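You operate a simulated robot arm through the tools that you are given. There is no shell and no other tool. Be economical: measure what you need, move in short steps, check, and stop when the job is done.

Carry out the task below with a simulated robot arm. There is one attempt and no reset: what you move stays moved.

## Task
Put two of the small extinguishers from the top of the green table on the grey infill panel.

Only the result counts: the job must be done as asked and must still hold three seconds after the hand-in. Knocking over, shifting, dropping, spilling or breaking anything else fails it.

## Robot
A 6-joint arm with a two-finger parallel gripper, fixed in place. Base frame: the origin is at the foot of the arm, x ahead of it, y to its left, z up; the work surface is at about z = 0. Lengths are in m, angles in rad, forces in N, time in s.
With the tool pointing down near the work surface it reaches from about 0.14 to 0.58 m from the base axis. Its first joint turns from -1.152 to 1.152 rad. Payload 2.1 kg.
The tool frame sits at the grasp point between the pads (the TCP): z along the fingers, y along the line on which they close. The tips reach 0.03 m beyond it. The gripper opens to 0.094 m. The fingers are 0.028 m wide and 0.01 m thick; the gripper's body (0.05 by 0.096 m) begins 0.055 m behind the TCP.
Orientation is told as [roll, pitch, yaw] about the base's x, y, z axes, in that order, counted from this pose: with the fingers straight down and closing along the base's y, the tool's x points along the base's -x, its y along +y and its z along -z.

## Interface
- The arm moves only by the tool send_rows. Its argument "steps" is a list of rows, each an object (a shift or turn left out is 0, a gripper value left out holds the last) with "offset": the shift along the tool's x, y, z in units of 100 mm (1.0 is 100 mm), a list of three; "dr": the turn, a rotation vector about the tool's x, y, z in units of 180 degrees (1.0 is 180 degrees), a list of three; "gripper": the finger opening in mm, from 0 to 94. In form: [{"offset": [x, y, z], "dr": [rx, ry, rz], "gripper": gripper}, ...]. A call has 1 to 20 rows; each row is the pose to reach, as a shift and turn from the pose commanded when the call began, along the tool's axes at that moment. A call with a number of a shift or a turn outside -1 to 1 is refused whole. Each row takes 0.2 s and may step no farther than 0.05 m and 0.15 rad from the row before; otherwise, or with a gripper value out of range, the whole call is refused. Where a pose cannot be reached the arm comes as near as it can. A force on the tool above 40 N (or 10 N above the force at the start of the call, whichever is more), or a blocked arm, ends the call early, and 0.2 s more pass. The fingers move at their own pace (about 0.072 m/s each) and stop on an object; they squeeze with about 45 N. The grip force told is the motor's: it shows also when the fingers shut on nothing. Time passes only in rows, and 0.2 s behind the last, so rows that repeat a pose let the fingers close. The reply holds the time, the measured pose of the TCP, the force on the tool along the base axes, the opening and the grip force, in the units named above and with some noise, and new pictures: "show" is both (left out), scene, wrist or none.
- Cameras (640 x 400 px; columns grow to the right, rows downward): "scene" is fixed at [0.0708, -0.39, 0.5005]; the picture's right is [0.58, -0.81, 0.00], its down [-0.51, -0.37, -0.78] and it looks along [0.63, 0.46, -0.63] (base axes); focal length 214 px, centre (320, 200). "wrist" rides on the gripper at [-0.037, 0, -0.058] in the tool frame; the picture's right is [0.00, -1.00, 0.00], its down [0.97, 0.00, -0.24] and it looks along [0.24, 0.00, 0.97] (tool axes); focal length 218 px, centre (320, 200).
- measure_at(camera, pixels): there is no depth. For up to 12 entries [column, row, z] of the newest picture of that camera ("zoom" is the newest enlarged one), the place [x, y] in the base frame at which the ray of that pixel passes the height z, good to about 0.002 m, but the place of the scene camera against the robot may be out by one fixed shift of up to 0.025 m in any direction. No time passes.
- zoom(camera, box): a new picture of the part [left, top, right, bottom] of that camera's present view, enlarged. No time passes.
- finish_job(): hands the job in; it is judged then, once.

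Work in short steps. Measure before you move; look again where a grasp or a placing could have gone wrong, and mend it. You have 60 turns and 120 pictures in all, those below and enlarged ones among them. Open the gripper and draw the arm clear of the work before you hand the job in, unless the task says otherwise; then end with one line.

The tools are called as name(argument=value, ...) on one line, values as JSON. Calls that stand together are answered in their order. send_rows: Moves the arm, as the interface text tells. Its arguments: {"type":"object","properties":{"steps":{"type":"array"},"show":{"type":"string","enum":["both","scene","wrist","none"]}},"required":["steps"]} The other tools are called the same way: measure_at (camera, pixels) gives the place at which the rays of pixels pass given heights; zoom (camera, box) takes an enlarged picture of a part of a camera's view; finish_job () hands the job in.

At the start:

```text
clock: 0.0
tool_pos: [0.3238, -0.1753, 0.3495]
tcp_rot: [0.0, 0.0, 0.0]
wrist_force: [0.0, -0.4, 0.5]
width: 0.0941
grip_force: 0.1
```

scene: 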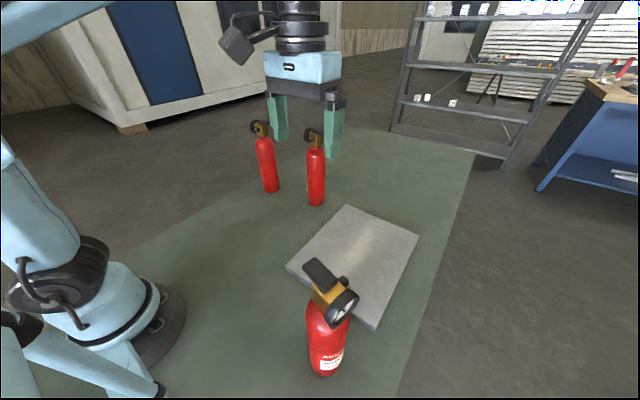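
wrist: 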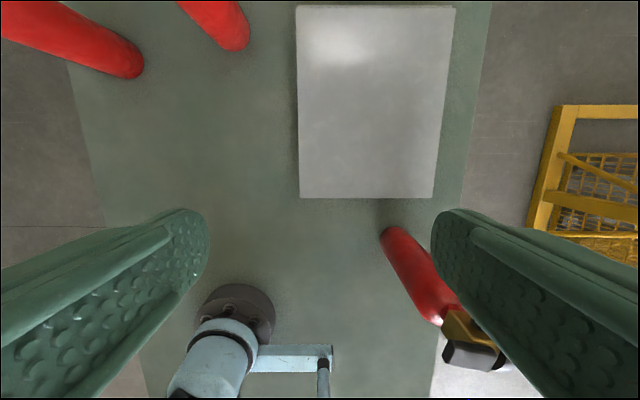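

The wrist picture shows the panel at (296-455, 5-198) and three extinguishers with feet near (395,237), (130,62), (235,38). I measure these places at ground level, and enlarge both views.

measure_at(camera="wrist", pixels=[[297, 5, 0.02], [455, 7, 0.02], [300, 198, 0.02], [433, 198, 0.02], [395, 237, 0], [382, 235, 0], [402, 228, 0], [130, 62, 0], [235, 38, 0], [470, 352, 0.15]])

measure_at(camera="scene", pixels=[[347, 206, 0.02], [419, 236, 0.02], [374, 327, 0.02], [287, 267, 0.02], [326, 370, 0], [316, 202, 0], [270, 189, 0], [309, 374, 0], [344, 369, 0], [308, 200, 0], [325, 200, 0]])

zoom(camera="scene", box=[220, 80, 380, 220])

zoom(camera="scene", box=[240, 220, 440, 400])

```text
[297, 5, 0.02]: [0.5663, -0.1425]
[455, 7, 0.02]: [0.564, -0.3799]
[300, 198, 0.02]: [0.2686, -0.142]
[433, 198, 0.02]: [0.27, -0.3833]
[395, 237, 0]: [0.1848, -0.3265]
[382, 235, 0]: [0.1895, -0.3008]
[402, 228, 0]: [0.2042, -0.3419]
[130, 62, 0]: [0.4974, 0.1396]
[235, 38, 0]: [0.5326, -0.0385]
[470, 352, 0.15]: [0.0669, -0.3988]
```

```text
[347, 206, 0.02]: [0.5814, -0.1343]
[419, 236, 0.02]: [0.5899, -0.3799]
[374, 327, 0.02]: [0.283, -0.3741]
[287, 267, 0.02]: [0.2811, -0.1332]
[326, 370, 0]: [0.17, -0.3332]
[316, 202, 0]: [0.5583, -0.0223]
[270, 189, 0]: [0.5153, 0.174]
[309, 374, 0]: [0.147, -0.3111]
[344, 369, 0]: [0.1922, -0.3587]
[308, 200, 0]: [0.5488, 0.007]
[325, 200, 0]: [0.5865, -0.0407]
```

```text
2.86 times, centred on (300, 150) of scene
```

zoom: 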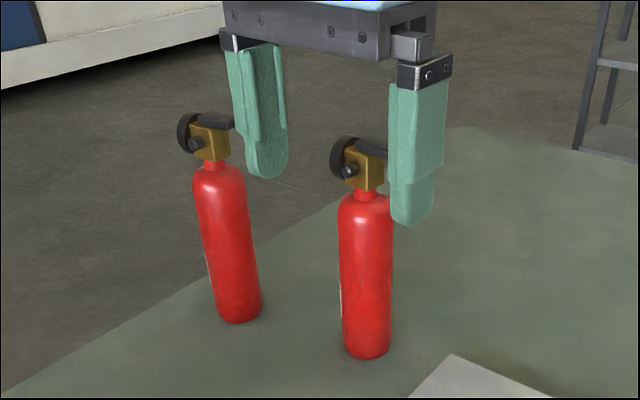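

```text
2.22 times, centred on (340, 310) of scene
```

zoom: 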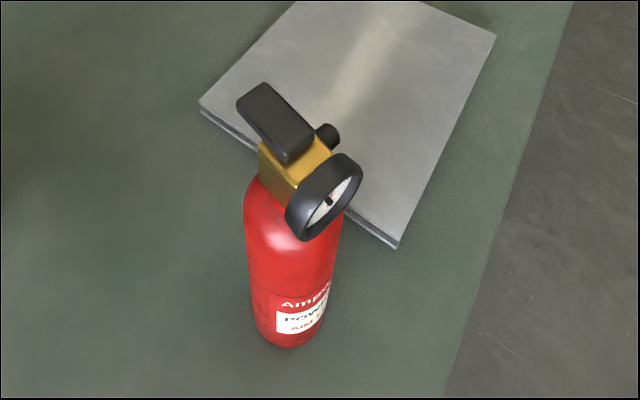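

The scene camera reads about (+0.015, +0.008) too far. The extinguishers look about 0.28 tall and 0.05 wide, and the panel spans x 0.268–0.566, y -0.142 to -0.381. I raise the arm and move toward the near extinguisher to view its head from above.

send_rows(steps=[{"offset": [0, 0, -0.4], "gripper": 94}, {"offset": [0.25, -0.25, -0.5]}, {"offset": [0.5, -0.5, -0.5]}, {"offset": [0.75, -0.75, -0.5]}, {"offset": [0.95, -1.0, -0.5]}, {"offset": [0.95, -1.0, -0.5]}], show="both")

```text
clock: 1.4
tool_pos: [0.2295, -0.277, 0.3985]
tcp_rot: [0.003, 0.0, 0.001]
wrist_force: [-0.1, 0.1, -1.1]
width: 0.0938
grip_force: 0.1
```

scene: 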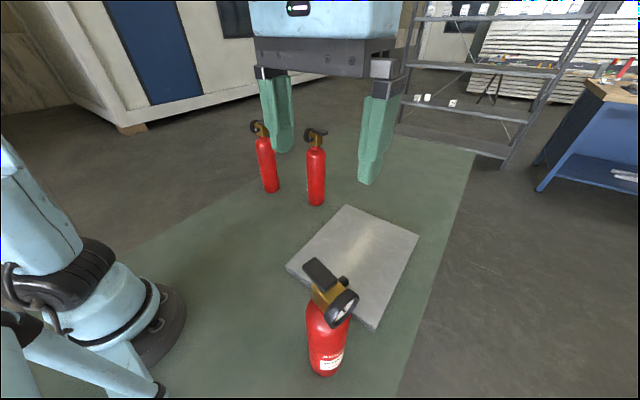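
wrist: 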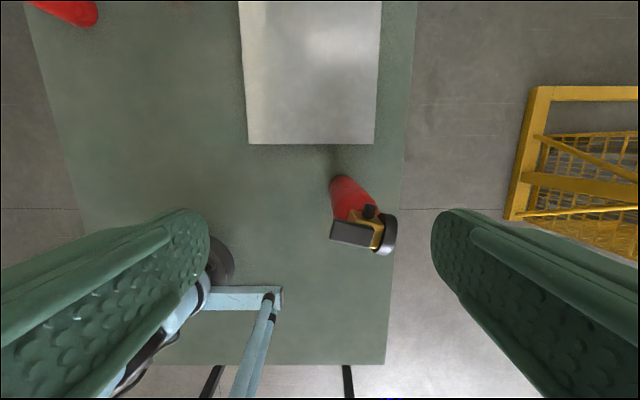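

zoom(camera="wrist", box=[290, 150, 450, 280])

measure_at(camera="wrist", pixels=[[342, 190, 0], [330, 187, 0], [357, 178, 0], [249, 144, 0.02], [374, 143, 0.02], [331, 235, 0.23], [396, 232, 0.23], [331, 235, 0.2], [396, 232, 0.2], [366, 222, 0.2], [366, 222, 0.17], [368, 225, 0.23]])

```text
3.08 times, centred on (370, 215) of wrist
```

zoom: 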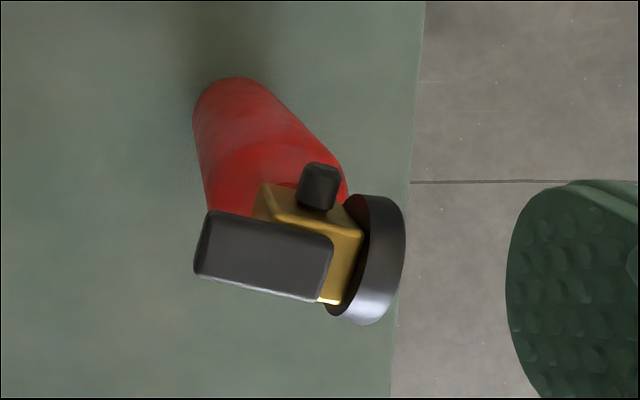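

```text
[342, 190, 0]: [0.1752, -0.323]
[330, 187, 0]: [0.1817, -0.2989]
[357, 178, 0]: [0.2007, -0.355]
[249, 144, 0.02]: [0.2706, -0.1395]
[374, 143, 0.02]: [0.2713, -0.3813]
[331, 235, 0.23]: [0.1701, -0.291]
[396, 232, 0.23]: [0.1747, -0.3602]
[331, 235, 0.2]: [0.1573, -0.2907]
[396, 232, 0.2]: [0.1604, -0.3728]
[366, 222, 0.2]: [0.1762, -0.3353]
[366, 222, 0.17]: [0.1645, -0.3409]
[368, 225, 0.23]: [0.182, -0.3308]
```

The handle top is about 0.27 high and the cylinder about 0.06 wide, so a straight-down grasp would hit the head. I'll grasp the body with the tool tilted about 60° outward. First I yaw to the bearing (-60°) and draw back at height.

send_rows(steps=[{"offset": [0.12, 0.07, 0], "dr": [0, 0, 0.0417]}, {"offset": [0.25, 0.15, 0], "dr": [0, 0, 0.0833]}, {"offset": [0.37, 0.22, 0], "dr": [0, 0, 0.125]}, {"offset": [0.5, 0.3, 0], "dr": [0, 0, 0.1667]}, {"offset": [0.62, 0.37, 0], "dr": [0, 0, 0.2083]}, {"offset": [0.75, 0.45, 0], "dr": [0, 0, 0.25]}, {"offset": [0.87, 0.52, 0], "dr": [0, 0, 0.2917]}, {"offset": [1.0, 0.6, 0], "dr": [0, 0, 0.3333]}, {"offset": [1.0, 0.6, 0], "dr": [0, 0, 0.3333]}], show="none")

```text
clock: 3.4
tool_pos: [0.1293, -0.2143, 0.4003]
tcp_rot: [0.0, 0.0, -1.05]
wrist_force: [0.3, -0.2, 0.2]
width: 0.0939
grip_force: 0.1
```

The yaw is reached. Next I tilt 60° about tool -y, at the same place.

send_rows(steps=[{"dr": [0, -0.0417, 0]}, {"dr": [0, -0.0833, 0]}, {"dr": [0, -0.125, 0]}, {"dr": [0, -0.1667, 0]}, {"dr": [0, -0.2083, 0]}, {"dr": [0, -0.25, 0]}, {"dr": [0, -0.2917, 0]}, {"dr": [0, -0.3333, 0]}, {"dr": [0, -0.3333, 0]}])

```text
clock: 5.4
tool_pos: [0.1405, -0.2339, 0.4149]
tcp_rot: [0.0, -1.049, -1.047]
wrist_force: [-0.2, 0.4, 0.6]
width: 0.0939
grip_force: 0.2
out of reach, approached as far as the arm can: row 8, 9
```

scene: 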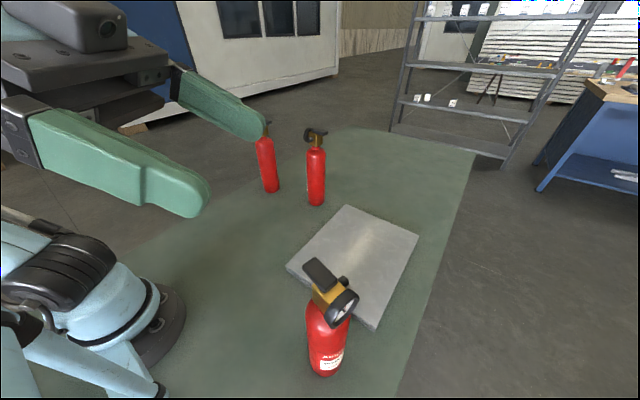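
wrist: 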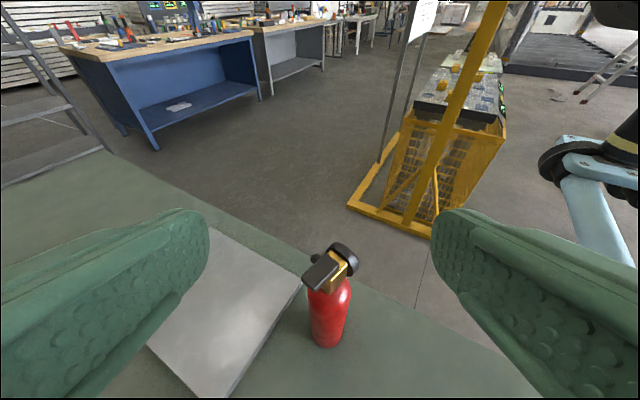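

The tool is tilted, with the extinguisher nearly centred at column 327, and its foot near (327,347). I measure it from this view.

measure_at(camera="wrist", pixels=[[327, 348, 0], [311, 338, 0], [344, 338, 0], [308, 300, 0.18], [351, 297, 0.18], [225, 398, 0.02], [301, 287, 0.02]])

zoom(camera="wrist", box=[270, 230, 390, 360])

```text
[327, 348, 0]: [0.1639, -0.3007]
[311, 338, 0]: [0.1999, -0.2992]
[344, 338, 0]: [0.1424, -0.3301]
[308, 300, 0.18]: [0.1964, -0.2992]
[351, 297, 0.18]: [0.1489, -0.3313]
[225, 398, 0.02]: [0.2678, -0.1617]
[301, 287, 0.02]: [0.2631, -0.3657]
```

```text
3.08 times, centred on (330, 295) of wrist
```

zoom: 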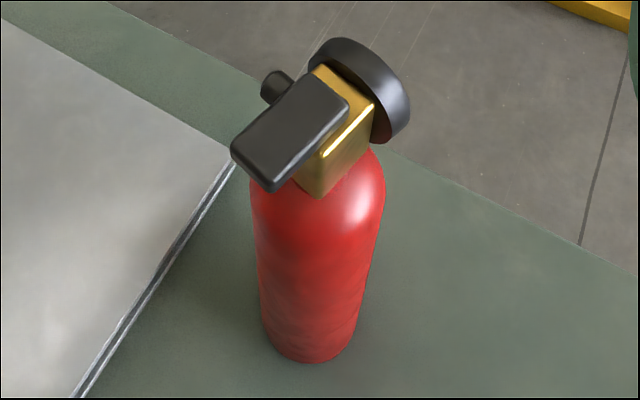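

The near foot surface is at r≈0.342, so the centre is about (0.179,-0.326). I go straight down in stages, first 0.11 m, to see how the pose follows.

send_rows(steps=[{"offset": [0.3, 0, 0.2]}, {"offset": [0.6, 0, 0.4]}, {"offset": [0.9, 0, 0.64]}, {"offset": [0.9, 0, 0.64]}], show="none")

```text
clock: 6.4
tool_pos: [0.1667, -0.2712, 0.3129]
tcp_rot: [0.0, -1.047, -1.048]
wrist_force: [0.4, -0.8, 0.1]
width: 0.0941
grip_force: 0.0
out of reach, approached as far as the arm can: row 1, 2, 3, 4
```

The tilted pose cannot get close to the base: it was pushed outward to r=0.318. The two far extinguishers at r≈0.53 suit this tilt better, so I'll use those. I go back up now.

send_rows(steps=[{"offset": [-0.2, 0, -0.12]}, {"offset": [-0.5, 0, -0.3]}, {"offset": [-0.8, 0, -0.45]}, {"offset": [-0.95, 0, -0.55]}, {"offset": [-0.95, 0, -0.55]}], show="none")

```text
clock: 7.6
tool_pos: [0.166, -0.2719, 0.427]
tcp_rot: [0.001, -1.047, -1.051]
wrist_force: [-0.1, 0.6, -0.4]
width: 0.0939
grip_force: 0.1
```

The pose is clean again at r=0.319, z=0.427. I swing around the base axis by 18° per call toward the middle extinguisher, above everything.

send_rows(steps=[{"offset": [0.009, 0.333, -0.015], "dr": [-0.02887, 0, -0.01667]}, {"offset": [0.035, 0.663, -0.06], "dr": [-0.0577, 0, -0.0333]}, {"offset": [0.078, 0.985, -0.135], "dr": [-0.0866, 0, -0.05]}], show="none")

send_rows(steps=[{"offset": [0.009, 0.333, -0.015], "dr": [-0.02887, 0, -0.01667]}, {"offset": [0.035, 0.663, -0.06], "dr": [-0.0577, 0, -0.0333]}, {"offset": [0.078, 0.985, -0.135], "dr": [-0.0866, 0, -0.05]}], show="none")

send_rows(steps=[{"offset": [0.009, 0.333, -0.015], "dr": [-0.02887, 0, -0.01667]}, {"offset": [0.035, 0.663, -0.06], "dr": [-0.0577, 0, -0.0333]}, {"offset": [0.078, 0.985, -0.135], "dr": [-0.0866, 0, -0.05]}, {"offset": [0.078, 0.985, -0.135], "dr": [-0.0866, 0, -0.05]}], show="both")

```text
clock: 8.4
tool_pos: [0.2422, -0.2105, 0.4259]
tcp_rot: [0.001, -1.048, -0.731]
wrist_force: [-0.4, -0.3, 0.2]
width: 0.0943
grip_force: 0.1
```

```text
clock: 9.2
tool_pos: [0.2961, -0.1265, 0.4221]
tcp_rot: [-0.002, -1.048, -0.417]
wrist_force: [0.6, -0.4, 0.5]
width: 0.0939
grip_force: 0.0
```

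```text
clock: 10.2
tool_pos: [0.3208, -0.0317, 0.425]
tcp_rot: [0.0, -1.047, -0.102]
wrist_force: [-0.2, -0.9, -0.1]
width: 0.0938
grip_force: 0.0
```

scene: 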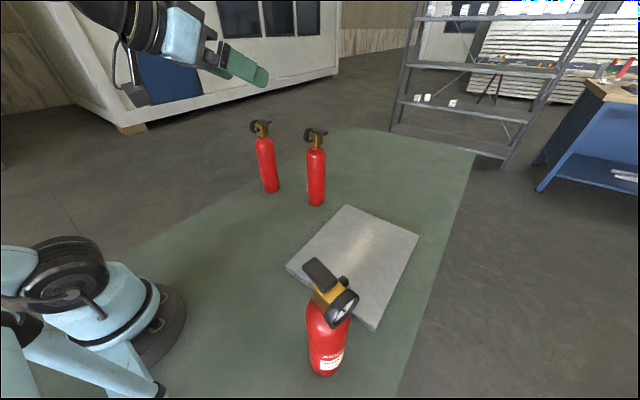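
wrist: 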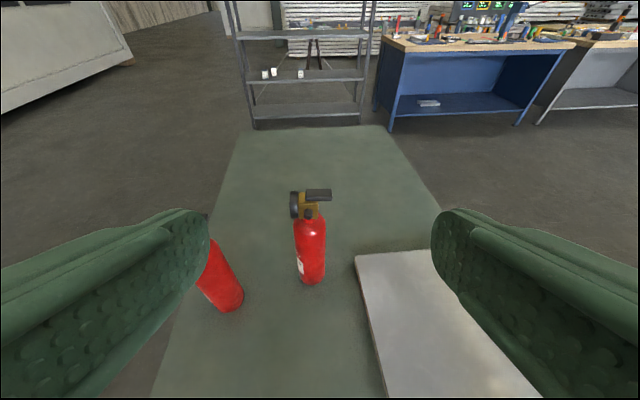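

zoom(camera="wrist", box=[260, 180, 360, 300])

measure_at(camera="wrist", pixels=[[312, 284, 0], [299, 276, 0], [325, 276, 0], [230, 312, 0], [215, 304, 0], [244, 292, 0], [356, 256, 0.02], [384, 398, 0.02], [356, 256, 0.01], [384, 398, 0.01]])

```text
3.33 times, centred on (310, 240) of wrist
```

zoom: 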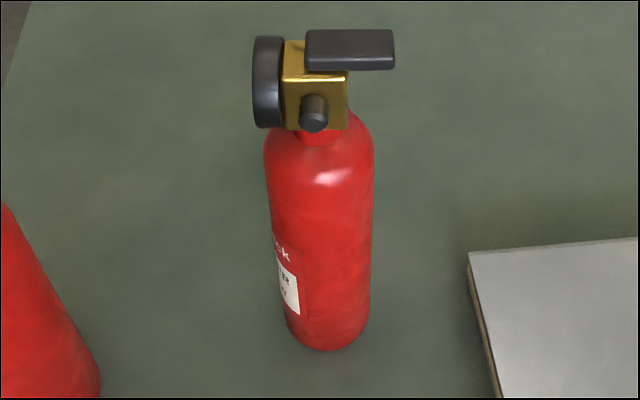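

```text
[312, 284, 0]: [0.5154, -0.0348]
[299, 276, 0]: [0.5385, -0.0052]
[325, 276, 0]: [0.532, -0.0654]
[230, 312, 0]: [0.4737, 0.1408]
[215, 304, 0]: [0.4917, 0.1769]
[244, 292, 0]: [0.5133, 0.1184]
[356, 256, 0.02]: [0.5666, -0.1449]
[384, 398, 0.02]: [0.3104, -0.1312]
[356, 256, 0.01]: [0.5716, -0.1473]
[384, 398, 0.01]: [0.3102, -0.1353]
```

The middle extinguisher's foot front is at (312,284), giving a centre of about (0.544,-0.037). The left one's centre is about (0.501,0.148). I go out and down to a pre-grasp 0.115 m short of the middle one.

send_rows(steps=[{"offset": [0.2, 0.06, 0.31]}, {"offset": [0.41, 0.12, 0.62]}, {"offset": [0.616, 0.174, 0.933]}], show="none")

send_rows(steps=[{"offset": [0.135, 0, 0.3]}, {"offset": [0.27, 0, 0.6]}, {"offset": [0.405, 0, 0.899]}, {"offset": [0.405, 0, 0.899]}], show="wrist")

```text
clock: 11.0
tool_pos: [0.3754, -0.0187, 0.3213]
tcp_rot: [0.002, -1.047, -0.107]
wrist_force: [-0.4, -0.6, -0.2]
width: 0.0941
grip_force: 0.2
```

```text
clock: 12.0
tool_pos: [0.4316, -0.0261, 0.2449]
tcp_rot: [0.0, -1.048, -0.105]
wrist_force: [0.3, 0.3, 0.8]
width: 0.0942
grip_force: 0.1
```

wrist: 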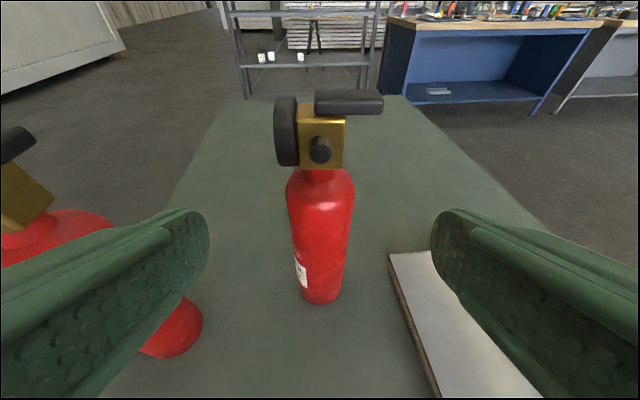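

The extinguisher is centred at column 320 with its foot front at (322,304). I measure again, then go down further.

measure_at(camera="wrist", pixels=[[322, 304, 0], [302, 294, 0], [341, 292, 0], [321, 200, 0.18], [287, 195, 0.19], [354, 190, 0.19]])

send_rows(steps=[{"offset": [0.32, 0, 0.185]}, {"offset": [0.64, 0, 0.37]}, {"offset": [0.953, 0, 0.55]}, {"offset": [0.953, 0, 0.55]}], show="wrist")

```text
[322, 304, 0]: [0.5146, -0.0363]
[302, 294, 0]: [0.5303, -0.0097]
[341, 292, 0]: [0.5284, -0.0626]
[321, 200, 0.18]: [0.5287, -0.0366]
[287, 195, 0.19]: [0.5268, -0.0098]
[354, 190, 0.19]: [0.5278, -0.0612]
```

```text
clock: 13.0
tool_pos: [0.4318, -0.0265, 0.1306]
tcp_rot: [-0.001, -1.049, -0.105]
wrist_force: [0.1, -0.5, 0.3]
width: 0.094
grip_force: 0.0
```

wrist: 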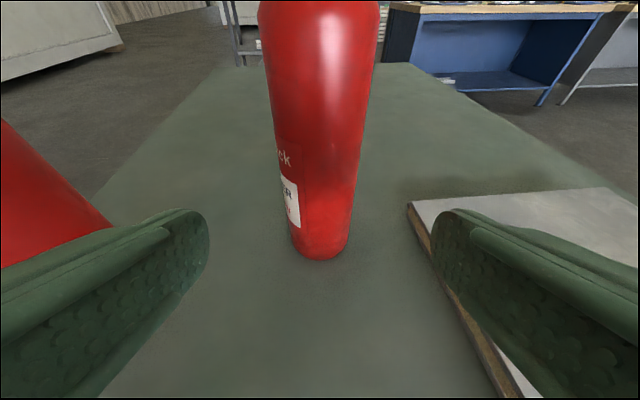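

It is still centred. I advance horizontally 0.108 m with a slight descent, fingers open, and look before closing.

send_rows(steps=[{"offset": [-0.12, 0, 0.25]}, {"offset": [-0.23, 0, 0.5]}, {"offset": [-0.35, 0, 0.75]}, {"offset": [-0.46, 0, 0.99]}, {"offset": [-0.46, 0, 0.99]}], show="both")

```text
clock: 14.2
tool_pos: [0.541, -0.0355, 0.1245]
tcp_rot: [-0.001, -1.048, -0.105]
wrist_force: [-0.6, -0.6, -0.2]
width: 0.0943
grip_force: 0.1
```

scene: 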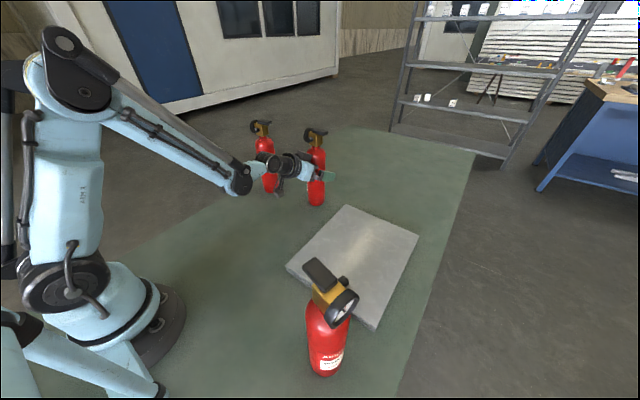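
wrist: 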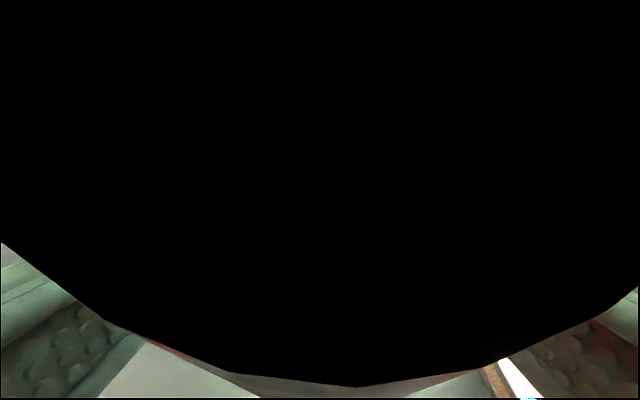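

The fingers straddle the body (the wrist camera is right against it) with no contact force. I close the gripper.

send_rows(steps=[{"gripper": 30}, {"gripper": 30}, {"gripper": 30}, {"gripper": 30}], show="none")

```text
clock: 15.2
tool_pos: [0.5397, -0.0359, 0.1245]
tcp_rot: [-0.001, -1.047, -0.103]
wrist_force: [1.8, -4.8, 0.1]
width: 0.0635
grip_force: 44.7
```

Gripped at 63 mm with 45 N. I lift 0.06 m and check.

send_rows(steps=[{"offset": [-0.13, 0, -0.075]}, {"offset": [-0.26, 0, -0.15]}, {"offset": [-0.39, 0, -0.225]}, {"offset": [-0.52, 0, -0.3]}, {"offset": [-0.52, 0, -0.3]}], show="scene")

zoom(camera="scene", box=[230, 90, 390, 220])

```text
clock: 16.4
tool_pos: [0.5416, -0.0357, 0.1844]
tcp_rot: [0.0, -1.048, -0.105]
wrist_force: [-0.5, 0.7, -12.0]
width: 0.0635
grip_force: 45.4
```

scene: 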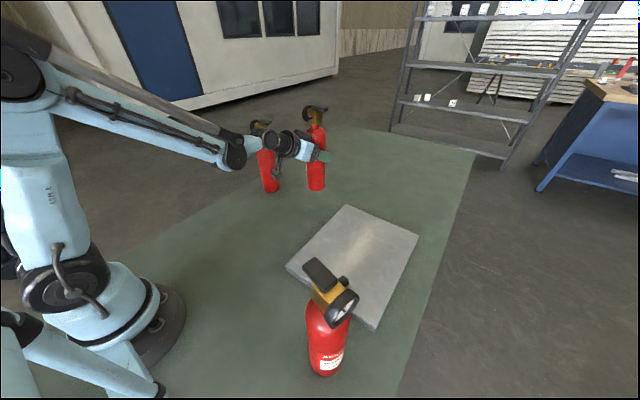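

```text
3.08 times, centred on (310, 155) of scene
```

zoom: 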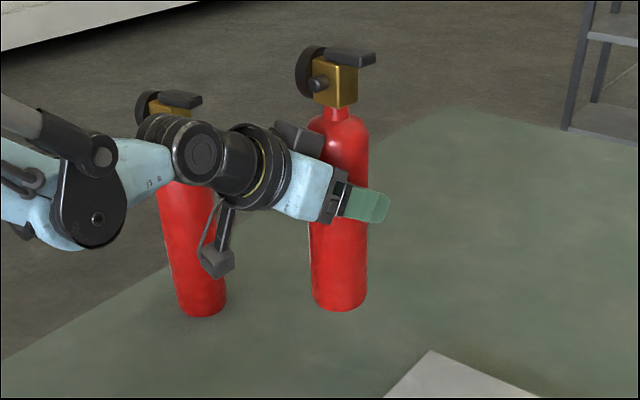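

It is lifted and hangs upright (12 N). I swing around the base by about -28.7° in three parts, extending slightly, toward a spot near (0.495,-0.315) on the panel.

send_rows(steps=[{"offset": [-0.016, -0.226, 0.028], "dr": [0.01151, 0, 0.00665]}, {"offset": [-0.0275, -0.453, 0.048], "dr": [0.02302, 0, 0.01329]}, {"offset": [-0.0335, -0.679, 0.058], "dr": [0.03454, 0, 0.01994]}, {"offset": [-0.0355, -0.903, 0.0615], "dr": [0.04605, 0, 0.02658]}], show="none")

send_rows(steps=[{"offset": [-0.016, -0.226, 0.028], "dr": [0.01151, 0, 0.00665]}, {"offset": [-0.0275, -0.453, 0.048], "dr": [0.02302, 0, 0.01329]}, {"offset": [-0.0335, -0.679, 0.058], "dr": [0.03454, 0, 0.01994]}, {"offset": [-0.0355, -0.903, 0.0615], "dr": [0.04605, 0, 0.02658]}], show="none")

send_rows(steps=[{"offset": [-0.016, -0.226, 0.028], "dr": [0.01151, 0, 0.00665]}, {"offset": [-0.0275, -0.453, 0.048], "dr": [0.02302, 0, 0.01329]}, {"offset": [-0.0335, -0.679, 0.058], "dr": [0.03454, 0, 0.01994]}, {"offset": [-0.0355, -0.903, 0.0615], "dr": [0.04605, 0, 0.02658]}, {"offset": [-0.0355, -0.903, 0.0615], "dr": [0.04605, 0, 0.02658]}], show="scene")

```text
clock: 17.4
tool_pos: [0.5367, -0.1243, 0.1844]
tcp_rot: [0.001, -1.048, -0.272]
wrist_force: [-0.2, -0.2, -11.9]
width: 0.0638
grip_force: 45.3
```

```text
clock: 18.4
tool_pos: [0.5198, -0.2138, 0.1857]
tcp_rot: [0.0, -1.047, -0.438]
wrist_force: [0.3, 0.5, -11.1]
width: 0.0638
grip_force: 45.2
```

```text
clock: 19.6
tool_pos: [0.4888, -0.2977, 0.1861]
tcp_rot: [-0.001, -1.047, -0.608]
wrist_force: [0.5, 0.8, -10.9]
width: 0.0637
grip_force: 44.7
```

scene: 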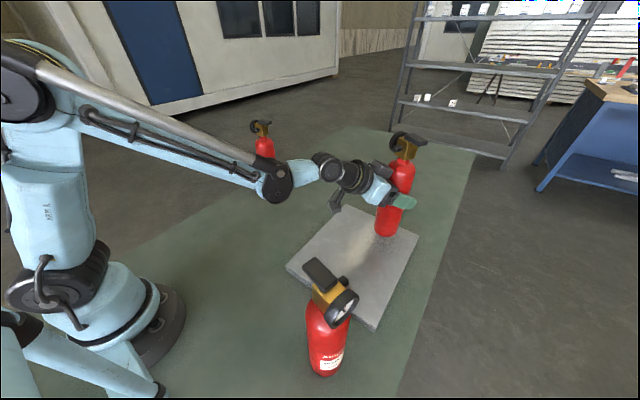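

It's at (0.489,-0.298), over the panel. I shift slightly to (0.495,-0.315) and lower 0.03.

send_rows(steps=[{"offset": [-0.04, -0.06, 0.07]}, {"offset": [-0.073, -0.105, 0.126]}, {"offset": [0.06, -0.105, 0.2]}, {"offset": [0.187, -0.105, 0.276]}, {"offset": [0.187, -0.105, 0.276]}], show="scene")

zoom(camera="scene", box=[320, 120, 460, 260])

```text
clock: 20.8
tool_pos: [0.4943, -0.3156, 0.1536]
tcp_rot: [-0.001, -1.049, -0.603]
wrist_force: [0.8, -0.9, -11.0]
width: 0.0638
grip_force: 45.4
```

scene: 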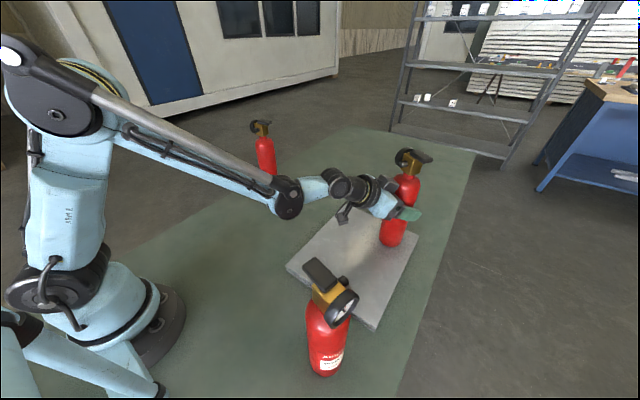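

```text
2.86 times, centred on (390, 190) of scene
```

zoom: 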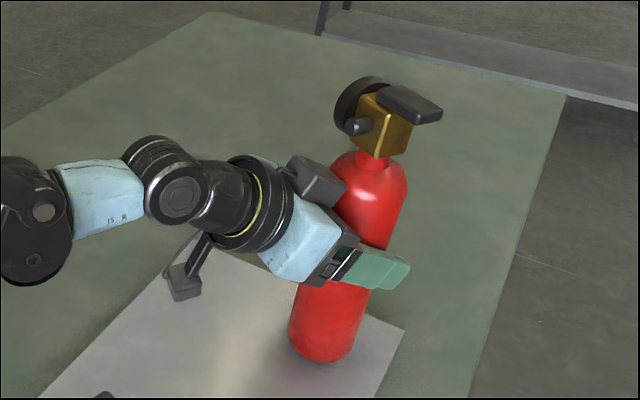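

The foot is just above the panel. I lower 6 mm in 2 mm rows and watch the force.

send_rows(steps=[{"offset": [0.0173, 0, 0.01]}, {"offset": [0.0346, 0, 0.02]}, {"offset": [0.052, 0, 0.03]}, {"offset": [0.052, 0, 0.03]}], show="none")

```text
clock: 21.8
tool_pos: [0.4939, -0.3154, 0.1488]
tcp_rot: [0.0, -1.047, -0.606]
wrist_force: [-0.4, -0.3, -10.6]
width: 0.0635
grip_force: 45.0
```

send_rows(steps=[{"offset": [0.0173, 0, 0.01]}, {"offset": [0.026, 0, 0.015]}, {"offset": [0.0346, 0, 0.02]}, {"offset": [0.0346, 0, 0.02]}], show="none")

```text
clock: 22.8
tool_pos: [0.496, -0.3161, 0.1464]
tcp_rot: [-0.002, -1.056, -0.605]
wrist_force: [-6.7, -1.3, 33.9]
width: 0.0639
grip_force: 44.9
```

It has touched (+34 N). I ease back up 2 mm to unload and look at the force.

send_rows(steps=[{"offset": [-0.01, 0, -0.006]}, {"offset": [-0.0145, 0, -0.0085]}], show="none")

```text
clock: 23.4
tool_pos: [0.4953, -0.3148, 0.1475]
tcp_rot: [0.002, -1.047, -0.607]
wrist_force: [3.9, -4.7, 2.8]
width: 0.0636
grip_force: 45.0
```

The load is now about 3 N: it's resting on the panel. I open the gripper.

send_rows(steps=[{"gripper": 70}, {"gripper": 94}, {"gripper": 94}, {"gripper": 94}], show="scene")

zoom(camera="scene", box=[320, 120, 460, 260])

```text
clock: 24.4
tool_pos: [0.4939, -0.315, 0.1461]
tcp_rot: [0.0, -1.047, -0.605]
wrist_force: [-0.1, 0.2, 0.7]
width: 0.0942
grip_force: 0.0
```

scene: 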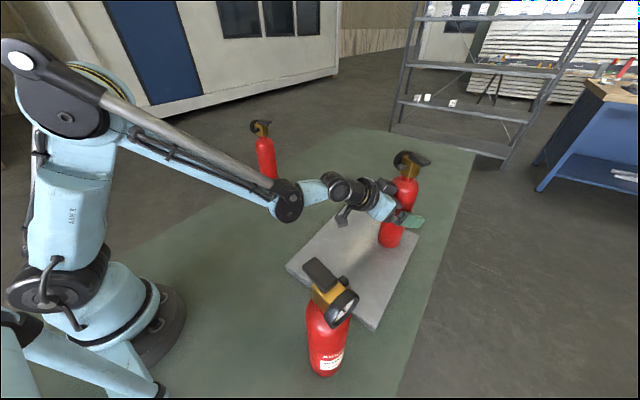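

```text
2.86 times, centred on (390, 190) of scene
```

zoom: 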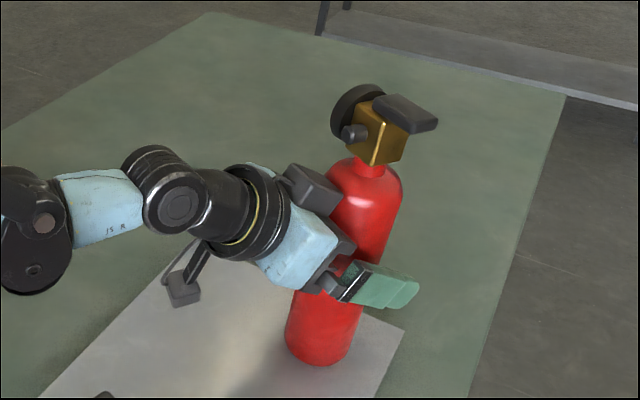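

It stands free. I retract along the tool axis by 0.1 m and look.

send_rows(steps=[{"offset": [0, 0, -0.25]}, {"offset": [0, 0, -0.5]}, {"offset": [0, 0, -0.75]}, {"offset": [0, 0, -1.0]}, {"offset": [0, 0, -1.0]}], show="wrist")

```text
clock: 25.6
tool_pos: [0.4217, -0.2653, 0.1962]
tcp_rot: [0.0, -1.046, -0.606]
wrist_force: [-0.5, 0.4, 0.0]
width: 0.0939
grip_force: 0.1
```

wrist: 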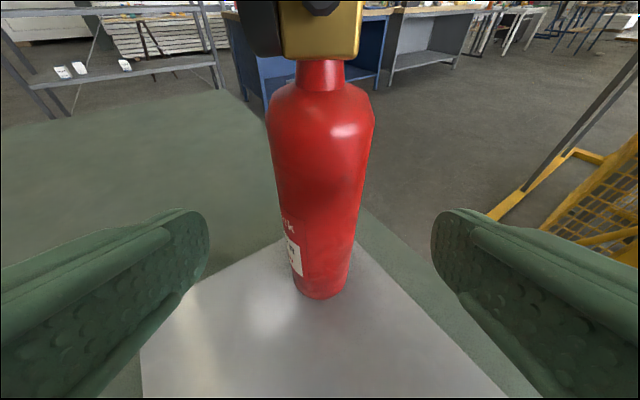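

The first one stands well on the panel. I retract further to r≈0.40, z≈0.226 and swing left by about 51° toward the left extinguisher.

send_rows(steps=[{"offset": [0.07, 0, -0.32]}, {"offset": [0.14, 0, -0.65]}, {"offset": [0.215, 0, -0.97]}, {"offset": [0.215, 0, -0.97]}], show="none")

send_rows(steps=[{"offset": [0.006, 0.285, -0.01], "dr": [-0.02054, 0, -0.01186]}, {"offset": [0.022, 0.568, -0.039], "dr": [-0.04104, 0, -0.0237]}, {"offset": [0.05, 0.849, -0.087], "dr": [-0.06158, 0, -0.03556]}], show="none")

send_rows(steps=[{"offset": [0.006, 0.285, -0.01], "dr": [-0.02054, 0, -0.01186]}, {"offset": [0.022, 0.568, -0.039], "dr": [-0.04104, 0, -0.0237]}, {"offset": [0.05, 0.849, -0.087], "dr": [-0.06158, 0, -0.03556]}], show="none")

send_rows(steps=[{"offset": [0.006, 0.285, -0.01], "dr": [-0.02054, 0, -0.01186]}, {"offset": [0.022, 0.568, -0.039], "dr": [-0.04104, 0, -0.0237]}, {"offset": [0.05, 0.849, -0.087], "dr": [-0.06158, 0, -0.03556]}], show="wrist")

```text
clock: 26.6
tool_pos: [0.344, -0.211, 0.2256]
tcp_rot: [-0.002, -1.048, -0.606]
wrist_force: [-1.0, 0.0, -0.1]
width: 0.0942
grip_force: 0.0
```

```text
clock: 27.4
tool_pos: [0.3837, -0.1352, 0.2253]
tcp_rot: [-0.002, -1.046, -0.38]
wrist_force: [0.4, -0.7, 0.2]
width: 0.0941
grip_force: 0.1
```

```text
clock: 28.2
tool_pos: [0.4071, -0.0516, 0.2274]
tcp_rot: [-0.001, -1.047, -0.159]
wrist_force: [-0.1, 0.3, -0.1]
width: 0.0941
grip_force: 0.0
```

```text
clock: 29.0
tool_pos: [0.4119, 0.0318, 0.2265]
tcp_rot: [-0.001, -1.048, 0.067]
wrist_force: [0.1, -0.2, 0.5]
width: 0.0941
grip_force: 0.1
```

wrist: 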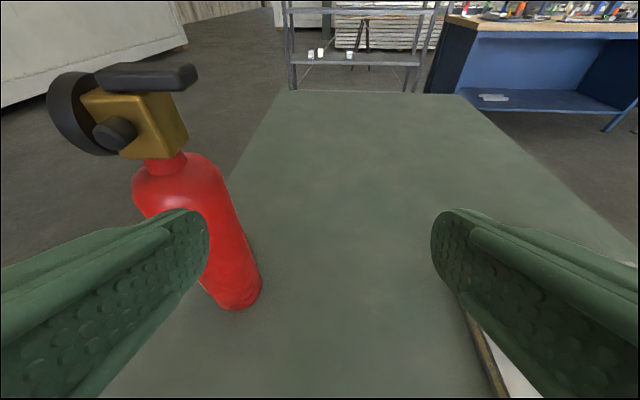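

The left extinguisher is ahead on the left, foot at (240,308). I do the last 12.8° swing, drawing in a further 0.02 m for clearance.

send_rows(steps=[{"offset": [0.04, 0.285, -0.07], "dr": [-0.02054, 0, -0.01186]}, {"offset": [0.09, 0.568, -0.155], "dr": [-0.04104, 0, -0.0237]}, {"offset": [0.15, 0.849, -0.26], "dr": [-0.06158, 0, -0.03556]}, {"offset": [0.15, 0.849, -0.26], "dr": [-0.06158, 0, -0.03556]}], show="wrist")

```text
clock: 30.0
tool_pos: [0.3749, 0.1172, 0.2262]
tcp_rot: [-0.002, -1.048, 0.287]
wrist_force: [1.2, 0.2, 0.8]
width: 0.0942
grip_force: 0.0
```

wrist: 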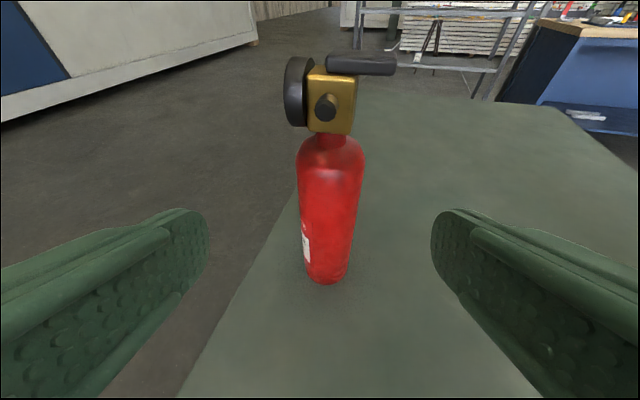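

measure_at(camera="wrist", pixels=[[328, 284, 0], [307, 272, 0], [347, 272, 0], [298, 170, 0.18], [363, 167, 0.18]])

```text
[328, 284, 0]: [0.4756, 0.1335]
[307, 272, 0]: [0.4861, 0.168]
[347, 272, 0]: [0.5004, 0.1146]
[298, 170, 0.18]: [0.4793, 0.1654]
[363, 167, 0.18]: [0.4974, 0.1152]
```

The centre is about (0.502,0.142), 0.011 to the right of the tool line. I descend to z≈0.13 with that correction, and look.

send_rows(steps=[{"offset": [0.23, -0.04, 0.23]}, {"offset": [0.47, -0.08, 0.46]}, {"offset": [0.706, -0.11, 0.697]}, {"offset": [0.706, -0.11, 0.697]}], show="wrist")

```text
clock: 31.0
tool_pos: [0.4028, 0.1117, 0.1306]
tcp_rot: [0.0, -1.047, 0.288]
wrist_force: [-0.5, -0.2, 0.1]
width: 0.094
grip_force: 0.0
```

wrist: 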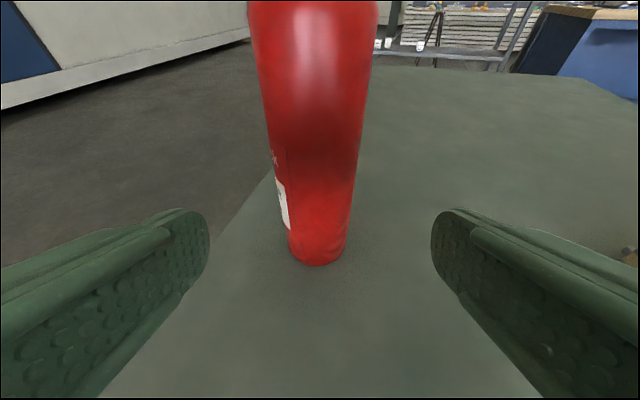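

It is nearly centred (bottom 289–347). I advance 0.10 m with a 2 mm left correction.

send_rows(steps=[{"offset": [-0.11, 0.02, 0.23]}, {"offset": [-0.23, 0.02, 0.46]}, {"offset": [-0.34, 0.02, 0.69]}, {"offset": [-0.458, 0.02, 0.913]}, {"offset": [-0.458, 0.02, 0.913]}], show="none")

zoom(camera="scene", box=[190, 90, 350, 220])

```text
clock: 32.2
tool_pos: [0.501, 0.1391, 0.1234]
tcp_rot: [-0.002, -1.046, 0.287]
wrist_force: [1.1, 1.3, 0.9]
width: 0.0942
grip_force: 0.1
```

```text
3.08 times, centred on (270, 155) of scene
```

zoom: 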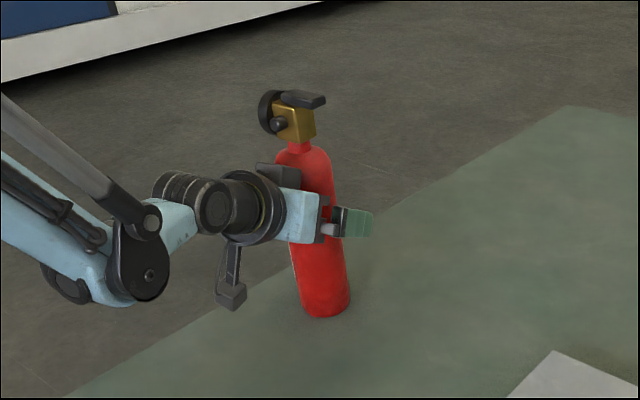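

The extinguisher stands between the open fingers with no contact. I close, then lift 0.06 m.

send_rows(steps=[{"gripper": 30}, {"gripper": 30}, {"gripper": 30}, {"gripper": 30}], show="none")

send_rows(steps=[{"offset": [-0.13, 0, -0.075]}, {"offset": [-0.26, 0, -0.15]}, {"offset": [-0.39, 0, -0.225]}, {"offset": [-0.52, 0, -0.3]}, {"offset": [-0.52, 0, -0.3]}], show="scene")

```text
clock: 33.2
tool_pos: [0.5002, 0.1402, 0.1239]
tcp_rot: [0.0, -1.046, 0.288]
wrist_force: [-1.1, 4.9, 1.6]
width: 0.0636
grip_force: 45.0
```

```text
clock: 34.4
tool_pos: [0.4995, 0.1406, 0.1844]
tcp_rot: [-0.002, -1.047, 0.287]
wrist_force: [0.9, 0.4, -11.0]
width: 0.0638
grip_force: 44.8
```

scene: 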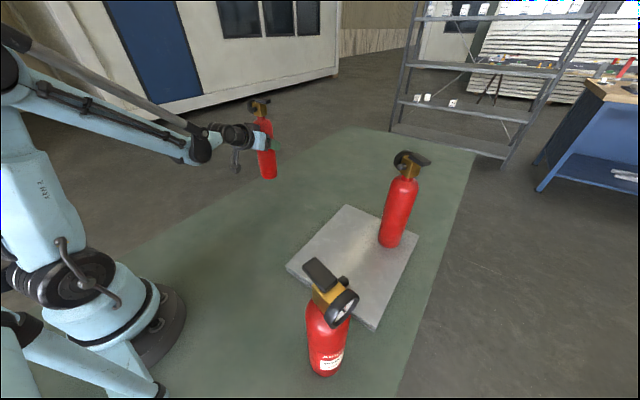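

The second is lifted and upright; the first stands on the panel. I swing -39.6° in four parts, drawing in to r≈0.481, toward (0.44,-0.195).

send_rows(steps=[{"offset": [0.02, -0.29, -0.035], "dr": [0.01588, 0, 0.00917]}, {"offset": [0.048, -0.58, -0.083], "dr": [0.03176, 0, 0.01833]}, {"offset": [0.085, -0.87, -0.147], "dr": [0.04763, 0, 0.0275]}], show="none")

send_rows(steps=[{"offset": [0.02, -0.29, -0.035], "dr": [0.01588, 0, 0.00917]}, {"offset": [0.048, -0.58, -0.083], "dr": [0.03176, 0, 0.01833]}, {"offset": [0.085, -0.87, -0.147], "dr": [0.04763, 0, 0.0275]}], show="none")

send_rows(steps=[{"offset": [0.02, -0.29, -0.035], "dr": [0.01588, 0, 0.00917]}, {"offset": [0.048, -0.58, -0.083], "dr": [0.03176, 0, 0.01833]}, {"offset": [0.085, -0.87, -0.147], "dr": [0.04763, 0, 0.0275]}, {"offset": [0.085, -0.87, -0.147], "dr": [0.04763, 0, 0.0275]}], show="scene")

```text
clock: 35.2
tool_pos: [0.5076, 0.0526, 0.1835]
tcp_rot: [0.0, -1.047, 0.113]
wrist_force: [-0.5, 0.5, -10.7]
width: 0.0639
grip_force: 44.9
```

```text
clock: 36.0
tool_pos: [0.5004, -0.0354, 0.1842]
tcp_rot: [-0.001, -1.048, -0.058]
wrist_force: [-0.2, -0.5, -12.1]
width: 0.0639
grip_force: 45.1
```

```text
clock: 37.0
tool_pos: [0.4781, -0.1213, 0.1847]
tcp_rot: [0.0, -1.047, -0.232]
wrist_force: [0.0, -0.1, -10.2]
width: 0.0638
grip_force: 44.6
```

scene: 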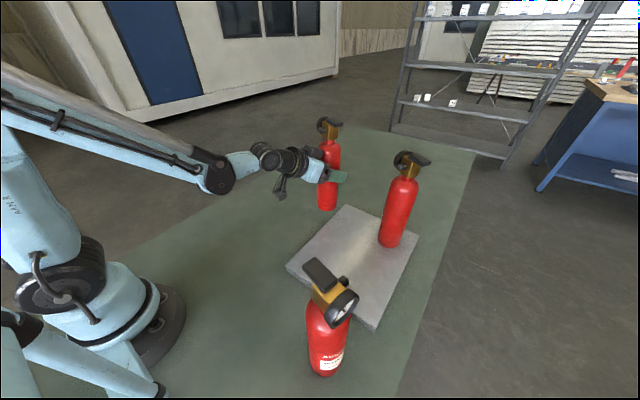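

At (0.478,-0.121). The last swing goes to (0.44,-0.198).

send_rows(steps=[{"offset": [0.03, -0.28, -0.055], "dr": [0.01588, 0, 0.00917]}, {"offset": [0.065, -0.56, -0.11], "dr": [0.03176, 0, 0.01833]}, {"offset": [0.097, -0.837, -0.167], "dr": [0.04763, 0, 0.0275]}, {"offset": [0.097, -0.837, -0.167], "dr": [0.04763, 0, 0.0275]}], show="scene")

zoom(camera="scene", box=[280, 110, 440, 260])

```text
clock: 38.0
tool_pos: [0.4408, -0.1967, 0.184]
tcp_rot: [-0.002, -1.046, -0.403]
wrist_force: [-0.8, 0.2, -11.0]
width: 0.0639
grip_force: 44.9
```

scene: 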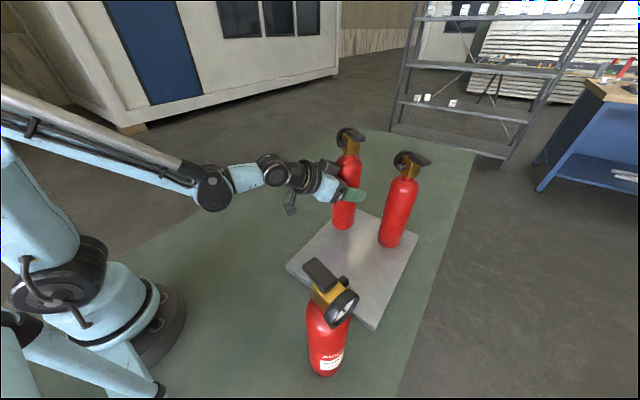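

```text
2.67 times, centred on (360, 185) of scene
```

zoom: 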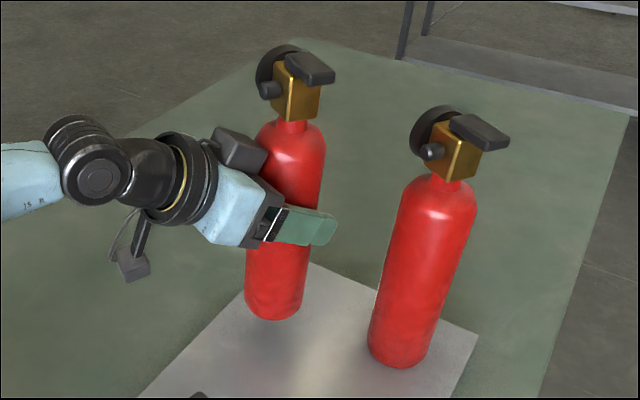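

It's clear of the first and above the panel. I lower 0.036 m, to about 2 mm above the expected contact.

send_rows(steps=[{"offset": [0.1, 0, 0.058]}, {"offset": [0.2, 0, 0.115]}, {"offset": [0.29, 0, 0.167]}, {"offset": [0.308, 0, 0.178]}, {"offset": [0.308, 0, 0.178]}], show="none")

send_rows(steps=[{"offset": [0.009, 0, 0.005]}, {"offset": [0.0173, 0, 0.01]}, {"offset": [0.0173, 0, 0.01]}], show="none")

```text
clock: 39.2
tool_pos: [0.4421, -0.1985, 0.1484]
tcp_rot: [0.0, -1.047, -0.401]
wrist_force: [-0.3, 0.0, -11.5]
width: 0.0638
grip_force: 45.1
```

```text
clock: 40.0
tool_pos: [0.4412, -0.1985, 0.1473]
tcp_rot: [-0.001, -1.049, -0.405]
wrist_force: [-1.0, 2.8, -2.8]
width: 0.0639
grip_force: 45.2
```

The force dropped to -2.8 N, so it's resting on the panel. I open the gripper and look.

send_rows(steps=[{"gripper": 70}, {"gripper": 94}, {"gripper": 94}, {"gripper": 94}], show="scene")

zoom(camera="scene", box=[280, 110, 440, 260])

```text
clock: 41.0
tool_pos: [0.4419, -0.198, 0.1469]
tcp_rot: [0.001, -1.047, -0.403]
wrist_force: [0.3, -0.4, 1.1]
width: 0.0942
grip_force: 0.0
```

scene: 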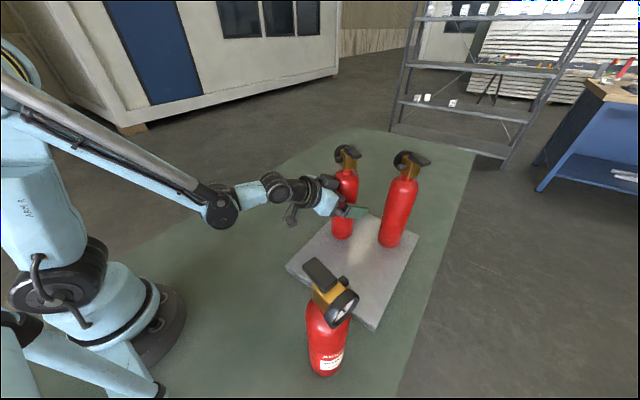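

```text
2.67 times, centred on (360, 185) of scene
```

zoom: 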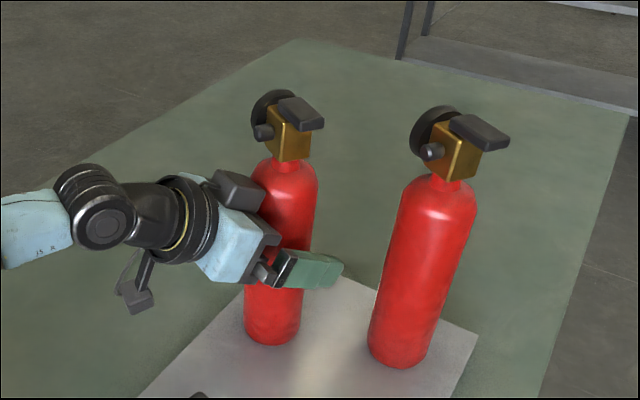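

Released and upright. I retract along the tool axis.

send_rows(steps=[{"offset": [0, 0, -0.25]}, {"offset": [0, 0, -0.5]}, {"offset": [0, 0, -0.75]}, {"offset": [0, 0, -0.95]}, {"offset": [0, 0, -0.95]}], show="wrist")

```text
clock: 42.2
tool_pos: [0.3645, -0.1668, 0.1936]
tcp_rot: [0.001, -1.047, -0.402]
wrist_force: [0.4, -0.1, -0.3]
width: 0.0939
grip_force: 0.1
```

wrist: 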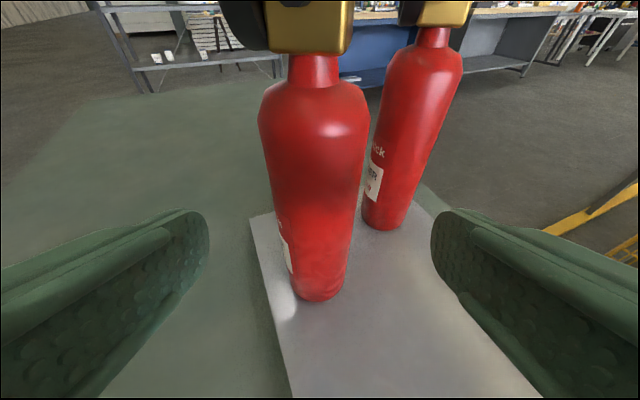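

Both stand fully on the panel. I go up and back, clear of the work: up 0.1 and back 0.03.

send_rows(steps=[{"offset": [-0.1, 0, -0.25]}, {"offset": [-0.3, 0, -0.45]}, {"offset": [-0.5, 0, -0.6]}, {"offset": [-0.7, 0, -0.75]}, {"offset": [-0.7, 0, -0.75]}], show="both")

```text
clock: 43.4
tool_pos: [0.3391, -0.1555, 0.2919]
tcp_rot: [-0.001, -1.047, -0.403]
wrist_force: [-0.6, 0.3, -1.0]
width: 0.0939
grip_force: 0.1
```

scene: 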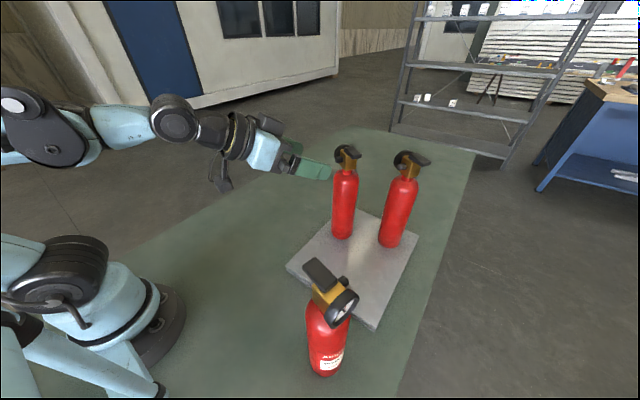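
wrist: 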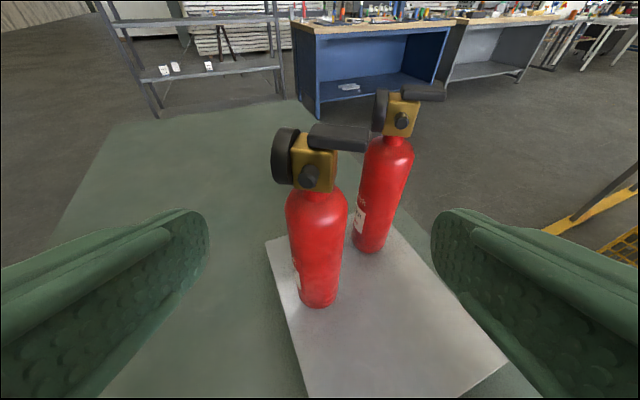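

Both pictures show two extinguishers upright on the panel, the third untouched, and the open gripper clear of them. I hand in the job.

finish_job()

```text
The job is handed in.
```

Two small extinguishers now stand upright on the grey infill panel; the third was not touched, and the arm is clear with the gripper open.
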